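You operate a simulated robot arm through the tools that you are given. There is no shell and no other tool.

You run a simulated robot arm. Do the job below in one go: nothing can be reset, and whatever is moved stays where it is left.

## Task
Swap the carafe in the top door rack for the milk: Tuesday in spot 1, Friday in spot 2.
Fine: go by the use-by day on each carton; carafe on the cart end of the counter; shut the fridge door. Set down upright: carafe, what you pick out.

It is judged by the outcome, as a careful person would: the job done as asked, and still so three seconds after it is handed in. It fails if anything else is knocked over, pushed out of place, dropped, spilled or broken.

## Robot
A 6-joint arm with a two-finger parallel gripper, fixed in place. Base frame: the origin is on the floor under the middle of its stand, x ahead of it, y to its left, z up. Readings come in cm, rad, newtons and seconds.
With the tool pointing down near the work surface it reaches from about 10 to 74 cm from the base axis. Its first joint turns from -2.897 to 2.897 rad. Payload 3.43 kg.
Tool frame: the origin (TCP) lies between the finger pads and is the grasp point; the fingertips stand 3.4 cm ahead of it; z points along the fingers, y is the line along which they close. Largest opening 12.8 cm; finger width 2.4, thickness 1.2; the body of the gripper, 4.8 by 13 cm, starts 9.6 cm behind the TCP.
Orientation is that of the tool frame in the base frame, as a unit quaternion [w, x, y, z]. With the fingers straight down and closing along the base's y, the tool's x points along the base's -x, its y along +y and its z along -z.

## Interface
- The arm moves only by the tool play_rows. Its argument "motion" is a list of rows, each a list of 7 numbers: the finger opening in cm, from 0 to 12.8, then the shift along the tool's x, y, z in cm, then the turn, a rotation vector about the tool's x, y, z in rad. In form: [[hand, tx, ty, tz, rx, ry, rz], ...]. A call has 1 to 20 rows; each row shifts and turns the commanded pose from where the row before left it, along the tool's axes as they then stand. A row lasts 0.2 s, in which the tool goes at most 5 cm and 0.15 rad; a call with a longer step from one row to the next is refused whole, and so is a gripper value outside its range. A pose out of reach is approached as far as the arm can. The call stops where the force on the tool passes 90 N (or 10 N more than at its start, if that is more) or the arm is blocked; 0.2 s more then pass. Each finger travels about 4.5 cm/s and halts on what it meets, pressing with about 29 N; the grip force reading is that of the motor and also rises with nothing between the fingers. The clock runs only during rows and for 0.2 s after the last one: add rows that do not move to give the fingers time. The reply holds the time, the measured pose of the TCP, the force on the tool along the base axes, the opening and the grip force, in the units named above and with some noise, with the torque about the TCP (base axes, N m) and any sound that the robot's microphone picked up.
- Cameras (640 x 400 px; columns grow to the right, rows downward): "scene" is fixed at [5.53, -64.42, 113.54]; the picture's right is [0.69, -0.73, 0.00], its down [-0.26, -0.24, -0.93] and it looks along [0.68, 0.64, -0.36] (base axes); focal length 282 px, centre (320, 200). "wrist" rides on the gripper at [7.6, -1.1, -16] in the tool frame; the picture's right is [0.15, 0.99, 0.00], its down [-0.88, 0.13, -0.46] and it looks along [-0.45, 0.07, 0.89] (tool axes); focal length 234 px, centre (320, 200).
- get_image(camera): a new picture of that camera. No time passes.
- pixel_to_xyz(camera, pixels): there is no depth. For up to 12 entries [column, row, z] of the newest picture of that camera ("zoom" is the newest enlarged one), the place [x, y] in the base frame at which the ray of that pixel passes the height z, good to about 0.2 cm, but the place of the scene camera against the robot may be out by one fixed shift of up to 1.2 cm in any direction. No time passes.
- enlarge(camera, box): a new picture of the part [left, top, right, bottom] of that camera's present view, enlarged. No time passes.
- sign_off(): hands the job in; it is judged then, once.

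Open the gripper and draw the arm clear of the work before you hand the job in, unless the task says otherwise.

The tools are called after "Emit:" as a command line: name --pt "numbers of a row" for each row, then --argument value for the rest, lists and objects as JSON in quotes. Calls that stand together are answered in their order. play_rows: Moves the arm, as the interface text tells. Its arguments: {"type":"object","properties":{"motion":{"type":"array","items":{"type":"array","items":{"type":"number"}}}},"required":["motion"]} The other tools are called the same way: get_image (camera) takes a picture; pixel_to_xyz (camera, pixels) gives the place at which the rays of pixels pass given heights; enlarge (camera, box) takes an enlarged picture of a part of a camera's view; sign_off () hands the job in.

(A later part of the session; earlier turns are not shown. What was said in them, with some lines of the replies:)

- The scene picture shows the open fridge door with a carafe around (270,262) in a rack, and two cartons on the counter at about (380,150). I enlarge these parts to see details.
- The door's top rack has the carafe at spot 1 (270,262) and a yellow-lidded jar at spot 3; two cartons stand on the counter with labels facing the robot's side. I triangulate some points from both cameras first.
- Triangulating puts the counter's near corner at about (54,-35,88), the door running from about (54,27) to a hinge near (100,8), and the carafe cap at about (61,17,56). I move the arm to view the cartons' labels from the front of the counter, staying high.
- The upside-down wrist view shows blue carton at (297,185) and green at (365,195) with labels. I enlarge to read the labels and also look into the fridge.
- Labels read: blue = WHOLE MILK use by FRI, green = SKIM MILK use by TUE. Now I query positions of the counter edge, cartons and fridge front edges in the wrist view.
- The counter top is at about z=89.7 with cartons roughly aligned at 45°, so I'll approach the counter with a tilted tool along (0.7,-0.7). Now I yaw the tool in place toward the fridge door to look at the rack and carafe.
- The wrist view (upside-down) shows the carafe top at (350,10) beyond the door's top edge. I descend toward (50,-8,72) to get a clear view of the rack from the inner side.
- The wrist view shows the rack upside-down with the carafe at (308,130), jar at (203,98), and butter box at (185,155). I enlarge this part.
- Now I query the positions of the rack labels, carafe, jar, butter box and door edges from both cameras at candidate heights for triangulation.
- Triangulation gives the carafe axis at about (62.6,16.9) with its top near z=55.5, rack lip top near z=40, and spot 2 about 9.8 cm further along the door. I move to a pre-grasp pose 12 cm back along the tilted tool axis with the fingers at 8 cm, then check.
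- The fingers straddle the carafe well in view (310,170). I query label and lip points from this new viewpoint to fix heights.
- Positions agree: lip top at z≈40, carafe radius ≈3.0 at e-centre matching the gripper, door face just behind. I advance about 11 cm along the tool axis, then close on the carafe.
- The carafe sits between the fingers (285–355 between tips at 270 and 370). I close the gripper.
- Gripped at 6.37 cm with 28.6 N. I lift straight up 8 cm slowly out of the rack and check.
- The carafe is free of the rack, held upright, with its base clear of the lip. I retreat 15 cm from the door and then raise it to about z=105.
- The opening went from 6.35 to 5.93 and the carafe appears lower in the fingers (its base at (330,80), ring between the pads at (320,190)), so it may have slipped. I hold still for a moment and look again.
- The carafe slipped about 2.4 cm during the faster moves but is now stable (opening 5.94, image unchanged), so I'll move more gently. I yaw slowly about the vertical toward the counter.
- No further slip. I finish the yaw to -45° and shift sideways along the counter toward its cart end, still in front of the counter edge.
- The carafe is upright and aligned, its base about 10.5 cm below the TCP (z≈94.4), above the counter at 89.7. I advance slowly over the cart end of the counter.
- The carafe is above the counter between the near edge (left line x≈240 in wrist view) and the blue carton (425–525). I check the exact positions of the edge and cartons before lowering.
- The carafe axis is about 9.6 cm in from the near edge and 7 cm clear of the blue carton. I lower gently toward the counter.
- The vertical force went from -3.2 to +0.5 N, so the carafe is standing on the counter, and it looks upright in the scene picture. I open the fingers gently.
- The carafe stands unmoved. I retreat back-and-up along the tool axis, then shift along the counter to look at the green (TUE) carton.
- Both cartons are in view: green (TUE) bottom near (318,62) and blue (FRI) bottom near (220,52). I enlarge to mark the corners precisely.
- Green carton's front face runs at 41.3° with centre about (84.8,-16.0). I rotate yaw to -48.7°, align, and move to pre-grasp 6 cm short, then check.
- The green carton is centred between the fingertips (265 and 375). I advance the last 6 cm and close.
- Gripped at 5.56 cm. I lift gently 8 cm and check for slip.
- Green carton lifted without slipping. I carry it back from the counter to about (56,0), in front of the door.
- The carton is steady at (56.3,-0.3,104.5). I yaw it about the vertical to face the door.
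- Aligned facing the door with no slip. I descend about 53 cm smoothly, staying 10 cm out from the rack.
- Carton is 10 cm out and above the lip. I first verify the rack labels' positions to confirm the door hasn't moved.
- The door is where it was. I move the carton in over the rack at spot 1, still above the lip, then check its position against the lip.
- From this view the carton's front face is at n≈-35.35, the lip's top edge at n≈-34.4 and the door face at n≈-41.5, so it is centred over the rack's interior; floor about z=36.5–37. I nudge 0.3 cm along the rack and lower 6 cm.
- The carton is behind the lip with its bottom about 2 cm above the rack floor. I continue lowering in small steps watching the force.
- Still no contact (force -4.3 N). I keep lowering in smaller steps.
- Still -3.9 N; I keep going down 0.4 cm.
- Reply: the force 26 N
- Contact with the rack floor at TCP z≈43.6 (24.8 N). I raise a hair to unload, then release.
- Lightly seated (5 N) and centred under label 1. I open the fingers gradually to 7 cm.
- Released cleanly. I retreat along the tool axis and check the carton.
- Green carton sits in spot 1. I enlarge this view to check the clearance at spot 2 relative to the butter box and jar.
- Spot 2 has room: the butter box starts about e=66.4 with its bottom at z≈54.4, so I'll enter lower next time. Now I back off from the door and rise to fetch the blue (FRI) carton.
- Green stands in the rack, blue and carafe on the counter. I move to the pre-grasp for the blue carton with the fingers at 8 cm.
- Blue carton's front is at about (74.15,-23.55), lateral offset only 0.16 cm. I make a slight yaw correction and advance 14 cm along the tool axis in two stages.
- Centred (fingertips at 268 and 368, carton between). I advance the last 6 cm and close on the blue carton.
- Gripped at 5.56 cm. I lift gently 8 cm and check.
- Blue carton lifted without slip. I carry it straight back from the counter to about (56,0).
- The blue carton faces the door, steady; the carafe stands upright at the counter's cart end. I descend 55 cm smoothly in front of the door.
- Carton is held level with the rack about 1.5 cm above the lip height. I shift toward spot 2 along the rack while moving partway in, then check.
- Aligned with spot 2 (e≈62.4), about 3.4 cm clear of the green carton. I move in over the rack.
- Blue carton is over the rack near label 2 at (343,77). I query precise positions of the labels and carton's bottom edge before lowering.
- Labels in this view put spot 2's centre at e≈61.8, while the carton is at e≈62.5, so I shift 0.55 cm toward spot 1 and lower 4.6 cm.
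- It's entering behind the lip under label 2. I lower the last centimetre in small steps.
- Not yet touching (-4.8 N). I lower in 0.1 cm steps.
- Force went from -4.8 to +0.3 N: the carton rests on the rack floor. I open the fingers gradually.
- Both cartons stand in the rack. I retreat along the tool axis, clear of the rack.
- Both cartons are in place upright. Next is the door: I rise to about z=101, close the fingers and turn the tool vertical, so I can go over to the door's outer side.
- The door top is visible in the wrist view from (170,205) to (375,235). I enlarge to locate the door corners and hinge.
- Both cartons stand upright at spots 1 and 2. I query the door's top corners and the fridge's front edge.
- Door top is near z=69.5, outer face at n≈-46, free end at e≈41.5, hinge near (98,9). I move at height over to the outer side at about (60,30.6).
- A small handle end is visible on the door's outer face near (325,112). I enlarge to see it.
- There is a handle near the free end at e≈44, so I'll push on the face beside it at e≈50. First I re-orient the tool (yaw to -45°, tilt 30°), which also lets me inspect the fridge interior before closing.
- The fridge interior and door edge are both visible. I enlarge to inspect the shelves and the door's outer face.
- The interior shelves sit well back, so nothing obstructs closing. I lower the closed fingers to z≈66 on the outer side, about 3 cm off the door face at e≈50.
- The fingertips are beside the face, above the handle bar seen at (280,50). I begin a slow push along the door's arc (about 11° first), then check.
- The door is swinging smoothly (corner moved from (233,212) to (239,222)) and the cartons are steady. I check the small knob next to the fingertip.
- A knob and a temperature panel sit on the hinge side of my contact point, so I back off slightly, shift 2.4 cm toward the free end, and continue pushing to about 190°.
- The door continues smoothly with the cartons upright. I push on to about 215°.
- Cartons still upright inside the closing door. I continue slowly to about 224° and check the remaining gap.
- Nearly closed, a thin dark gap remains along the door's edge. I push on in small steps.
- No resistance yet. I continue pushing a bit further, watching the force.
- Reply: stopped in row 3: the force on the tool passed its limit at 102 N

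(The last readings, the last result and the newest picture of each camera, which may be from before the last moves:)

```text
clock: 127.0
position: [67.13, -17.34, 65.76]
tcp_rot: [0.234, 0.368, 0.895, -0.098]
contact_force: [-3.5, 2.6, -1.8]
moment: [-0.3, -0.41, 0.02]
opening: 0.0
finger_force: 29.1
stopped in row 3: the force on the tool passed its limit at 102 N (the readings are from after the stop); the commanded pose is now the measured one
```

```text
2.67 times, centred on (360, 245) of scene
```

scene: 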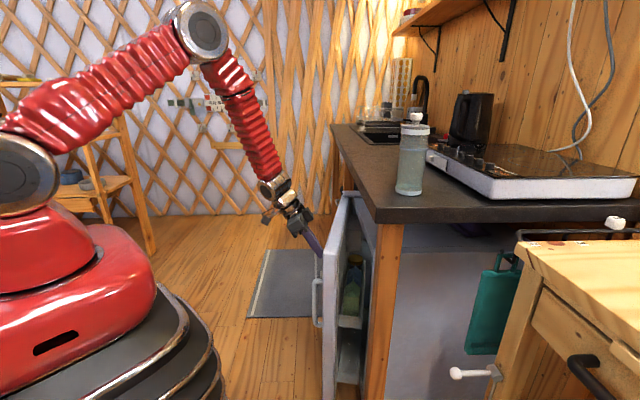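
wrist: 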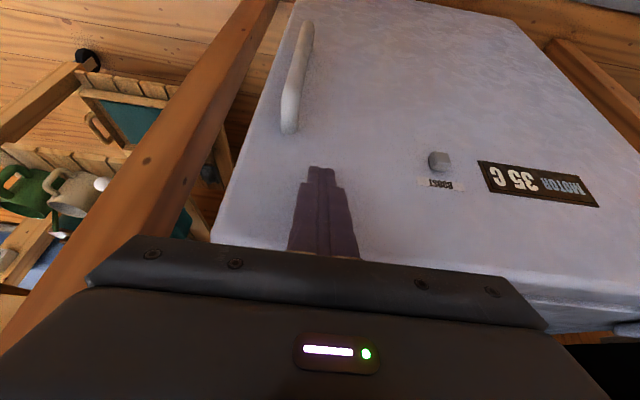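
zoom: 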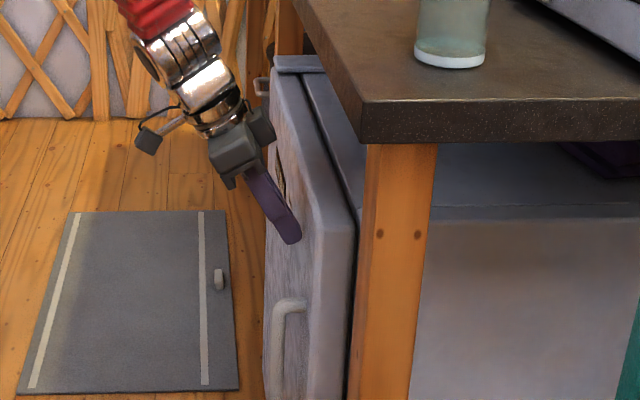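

The force rose sharply to the limit, so the door has hit its stop. I back off and inspect the door from above.

Emit:
play_rows --pt "0 0.87 0 -0.5 0 0 0" --pt "0 1.73 0 -1.0 0 0 0" --pt "0 2.6 0 -1.5 0 0 0" --pt "0 3.0 0 -1.73 0 0 0" --pt "0 -1.0 0 -1.73 0 0 0" --pt "0 -2 0 -3.46 0 0 0" --pt "0 -2 0 -3.46 0 0 0" --pt "0 -2 0 -3.46 0 0 0" --pt "0 -2 0 -3.46 0 0 0"

Emit:
get_image --camera "wrist"

Emit:
get_image --camera "scene"

Emit:
enlarge --camera "scene" --box '[300, 170, 420, 400]'

```text
clock: 129.0
position: [60.86, -10.58, 84.33]
tcp_rot: [0.234, 0.369, 0.894, -0.098]
contact_force: [-0.9, -0.6, -0.4]
moment: [0.02, 0.01, 0.02]
opening: 0.0
finger_force: 28.8
```

```text
taken
```

wrist: 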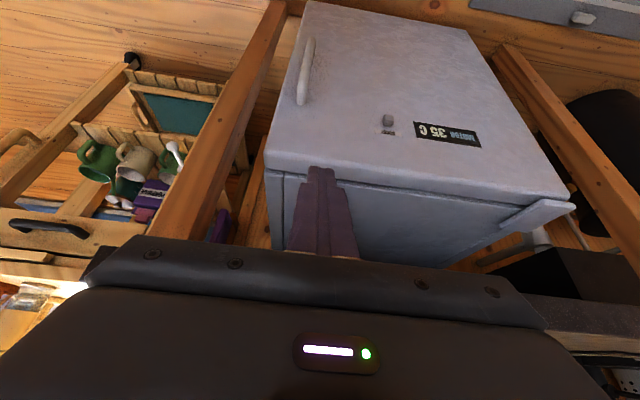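

```text
taken
```

scene: 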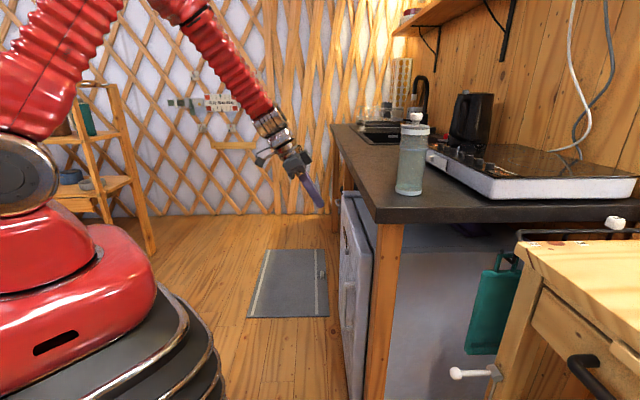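

```text
1.74 times, centred on (360, 285) of scene
```

zoom: 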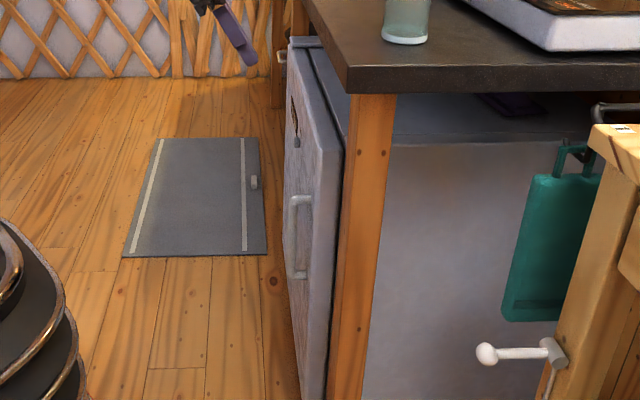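

Enlarging the wrist view of the door seam at (270–570, 165–200) to verify that the door is flush.

Emit:
enlarge --camera "wrist" --box '[240, 120, 600, 270]'

Emit:
enlarge --camera "wrist" --box '[250, 150, 370, 250]'

Emit:
pixel_to_xyz --camera "wrist" --pixels '[[267, 155, 69.5], [570, 195, 69.5], [268, 173, 69.5], [566, 200, 69.5], [283, 178, 69.5], [540, 198, 69.5]]'

```text
1.78 times, centred on (420, 195) of wrist
```

zoom: 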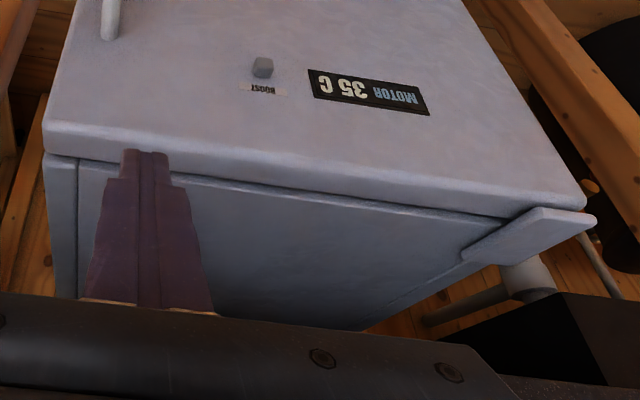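

```text
4.00 times, centred on (310, 200) of wrist
```

zoom: 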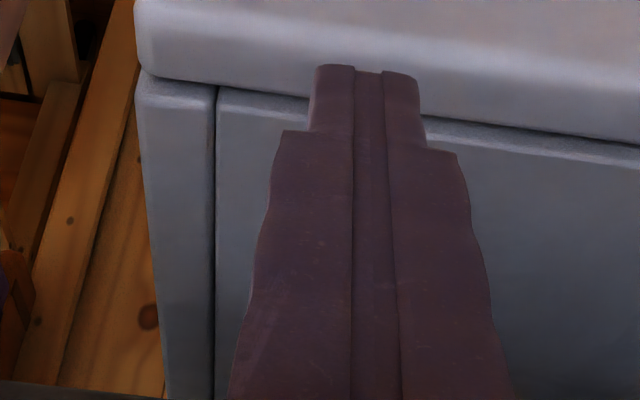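

```text
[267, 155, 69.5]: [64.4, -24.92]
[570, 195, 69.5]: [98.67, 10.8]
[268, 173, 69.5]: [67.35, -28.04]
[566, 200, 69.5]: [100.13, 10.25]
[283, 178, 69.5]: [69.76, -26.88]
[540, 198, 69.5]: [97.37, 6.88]
```

The door is flush with the fridge body, with no gap at the free end corner. I now raise the arm, open the gripper and draw clear.

Emit:
play_rows --pt "0 -2 0 -3.46 0 0 0" --pt "0 -2 0 -3.46 0 0 0" --pt "0 -2 0 -3.46 0 0 0" --pt "0 -2 0 -3.46 0 0 0" --pt "0 -2 0 -3.46 0 0 0" --pt "0 -2 0 -3.46 0 0 0" --pt "2 3.2 0 -1.85 0 0 0" --pt "5 3.2 0 -1.85 0 0 0" --pt "8 3.2 0 -1.85 0 0 0" --pt "10 3.2 0 -1.85 0 0 0" --pt "12 3.2 0 -1.85 0 0 0" --pt "12 0 0 0 0 0 0" --pt "12 0 0 0 0 0 0"

Emit:
get_image --camera "wrist"

Emit:
get_image --camera "scene"

Emit:
enlarge --camera "scene" --box '[320, 90, 480, 250]'

```text
clock: 131.8
position: [47.7, 1.88, 107.97]
tcp_rot: [0.235, 0.368, 0.894, -0.098]
contact_force: [-0.4, 1.1, -0.1]
moment: [0.0, -0.02, 0.02]
opening: 12.03
finger_force: 0.1
```

```text
taken
```

wrist: 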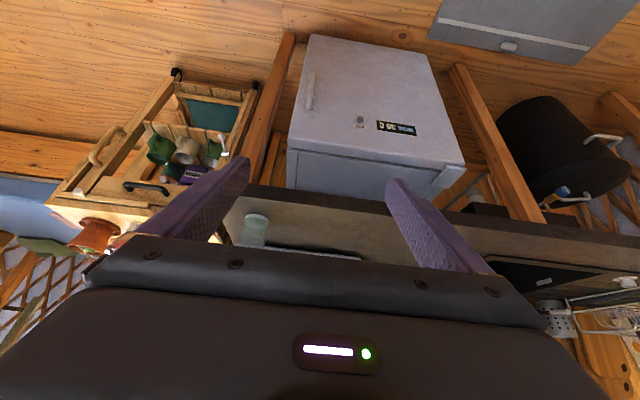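

```text
taken
```

scene: 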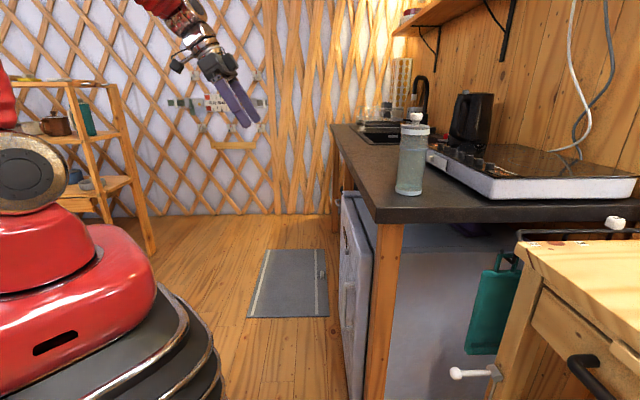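

```text
2.50 times, centred on (400, 170) of scene
```

zoom: 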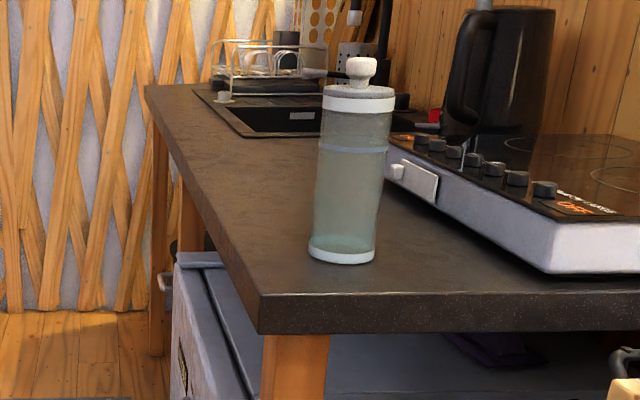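

Carafe upright at the cart end, arm clear. I take one last close look at the door seam.

Emit:
enlarge --camera "wrist" --box '[270, 130, 480, 215]'

Emit:
enlarge --camera "scene" --box '[325, 180, 405, 260]'

```text
3.05 times, centred on (375, 172) of wrist
```

zoom: 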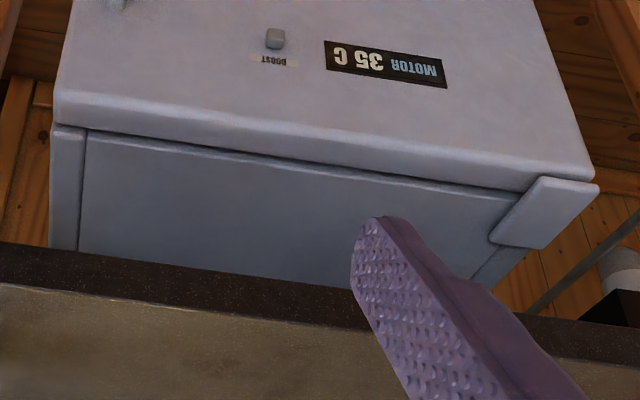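

```text
5.00 times, centred on (365, 220) of scene
```

zoom: 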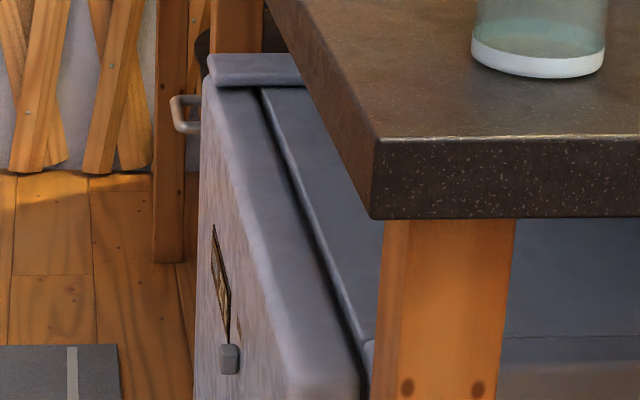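

The seam is thin and uniform from hinge to free end, so the door is shut; the carafe stands upright at the cart end, and the gripper is open and clear. I hand the job in.

Emit:
sign_off

```text
The job is handed in.
```

The swap is done and handed in:

- **Milk:** the Tuesday carton (green, skim) is in spot 1 of the top door rack and the Friday carton (blue, whole) is in spot 2. Both were upright with their labels facing out when I last saw them in the rack.
- **Carafe:** it stands upright at the cart end of the counter, about 10 cm in from the edge. It slid about 2.4 cm in the gripper while I was carrying it, but it didn't drop or spill.
- **Fridge door:** it is shut, with a thin, even gap along the seam. I pushed it slowly until it hit its stop. The cartons were still upright just before it closed, and I couldn't see inside after that.

I saw nothing else knocked over or moved. The gripper is open and the arm is clear of the work.
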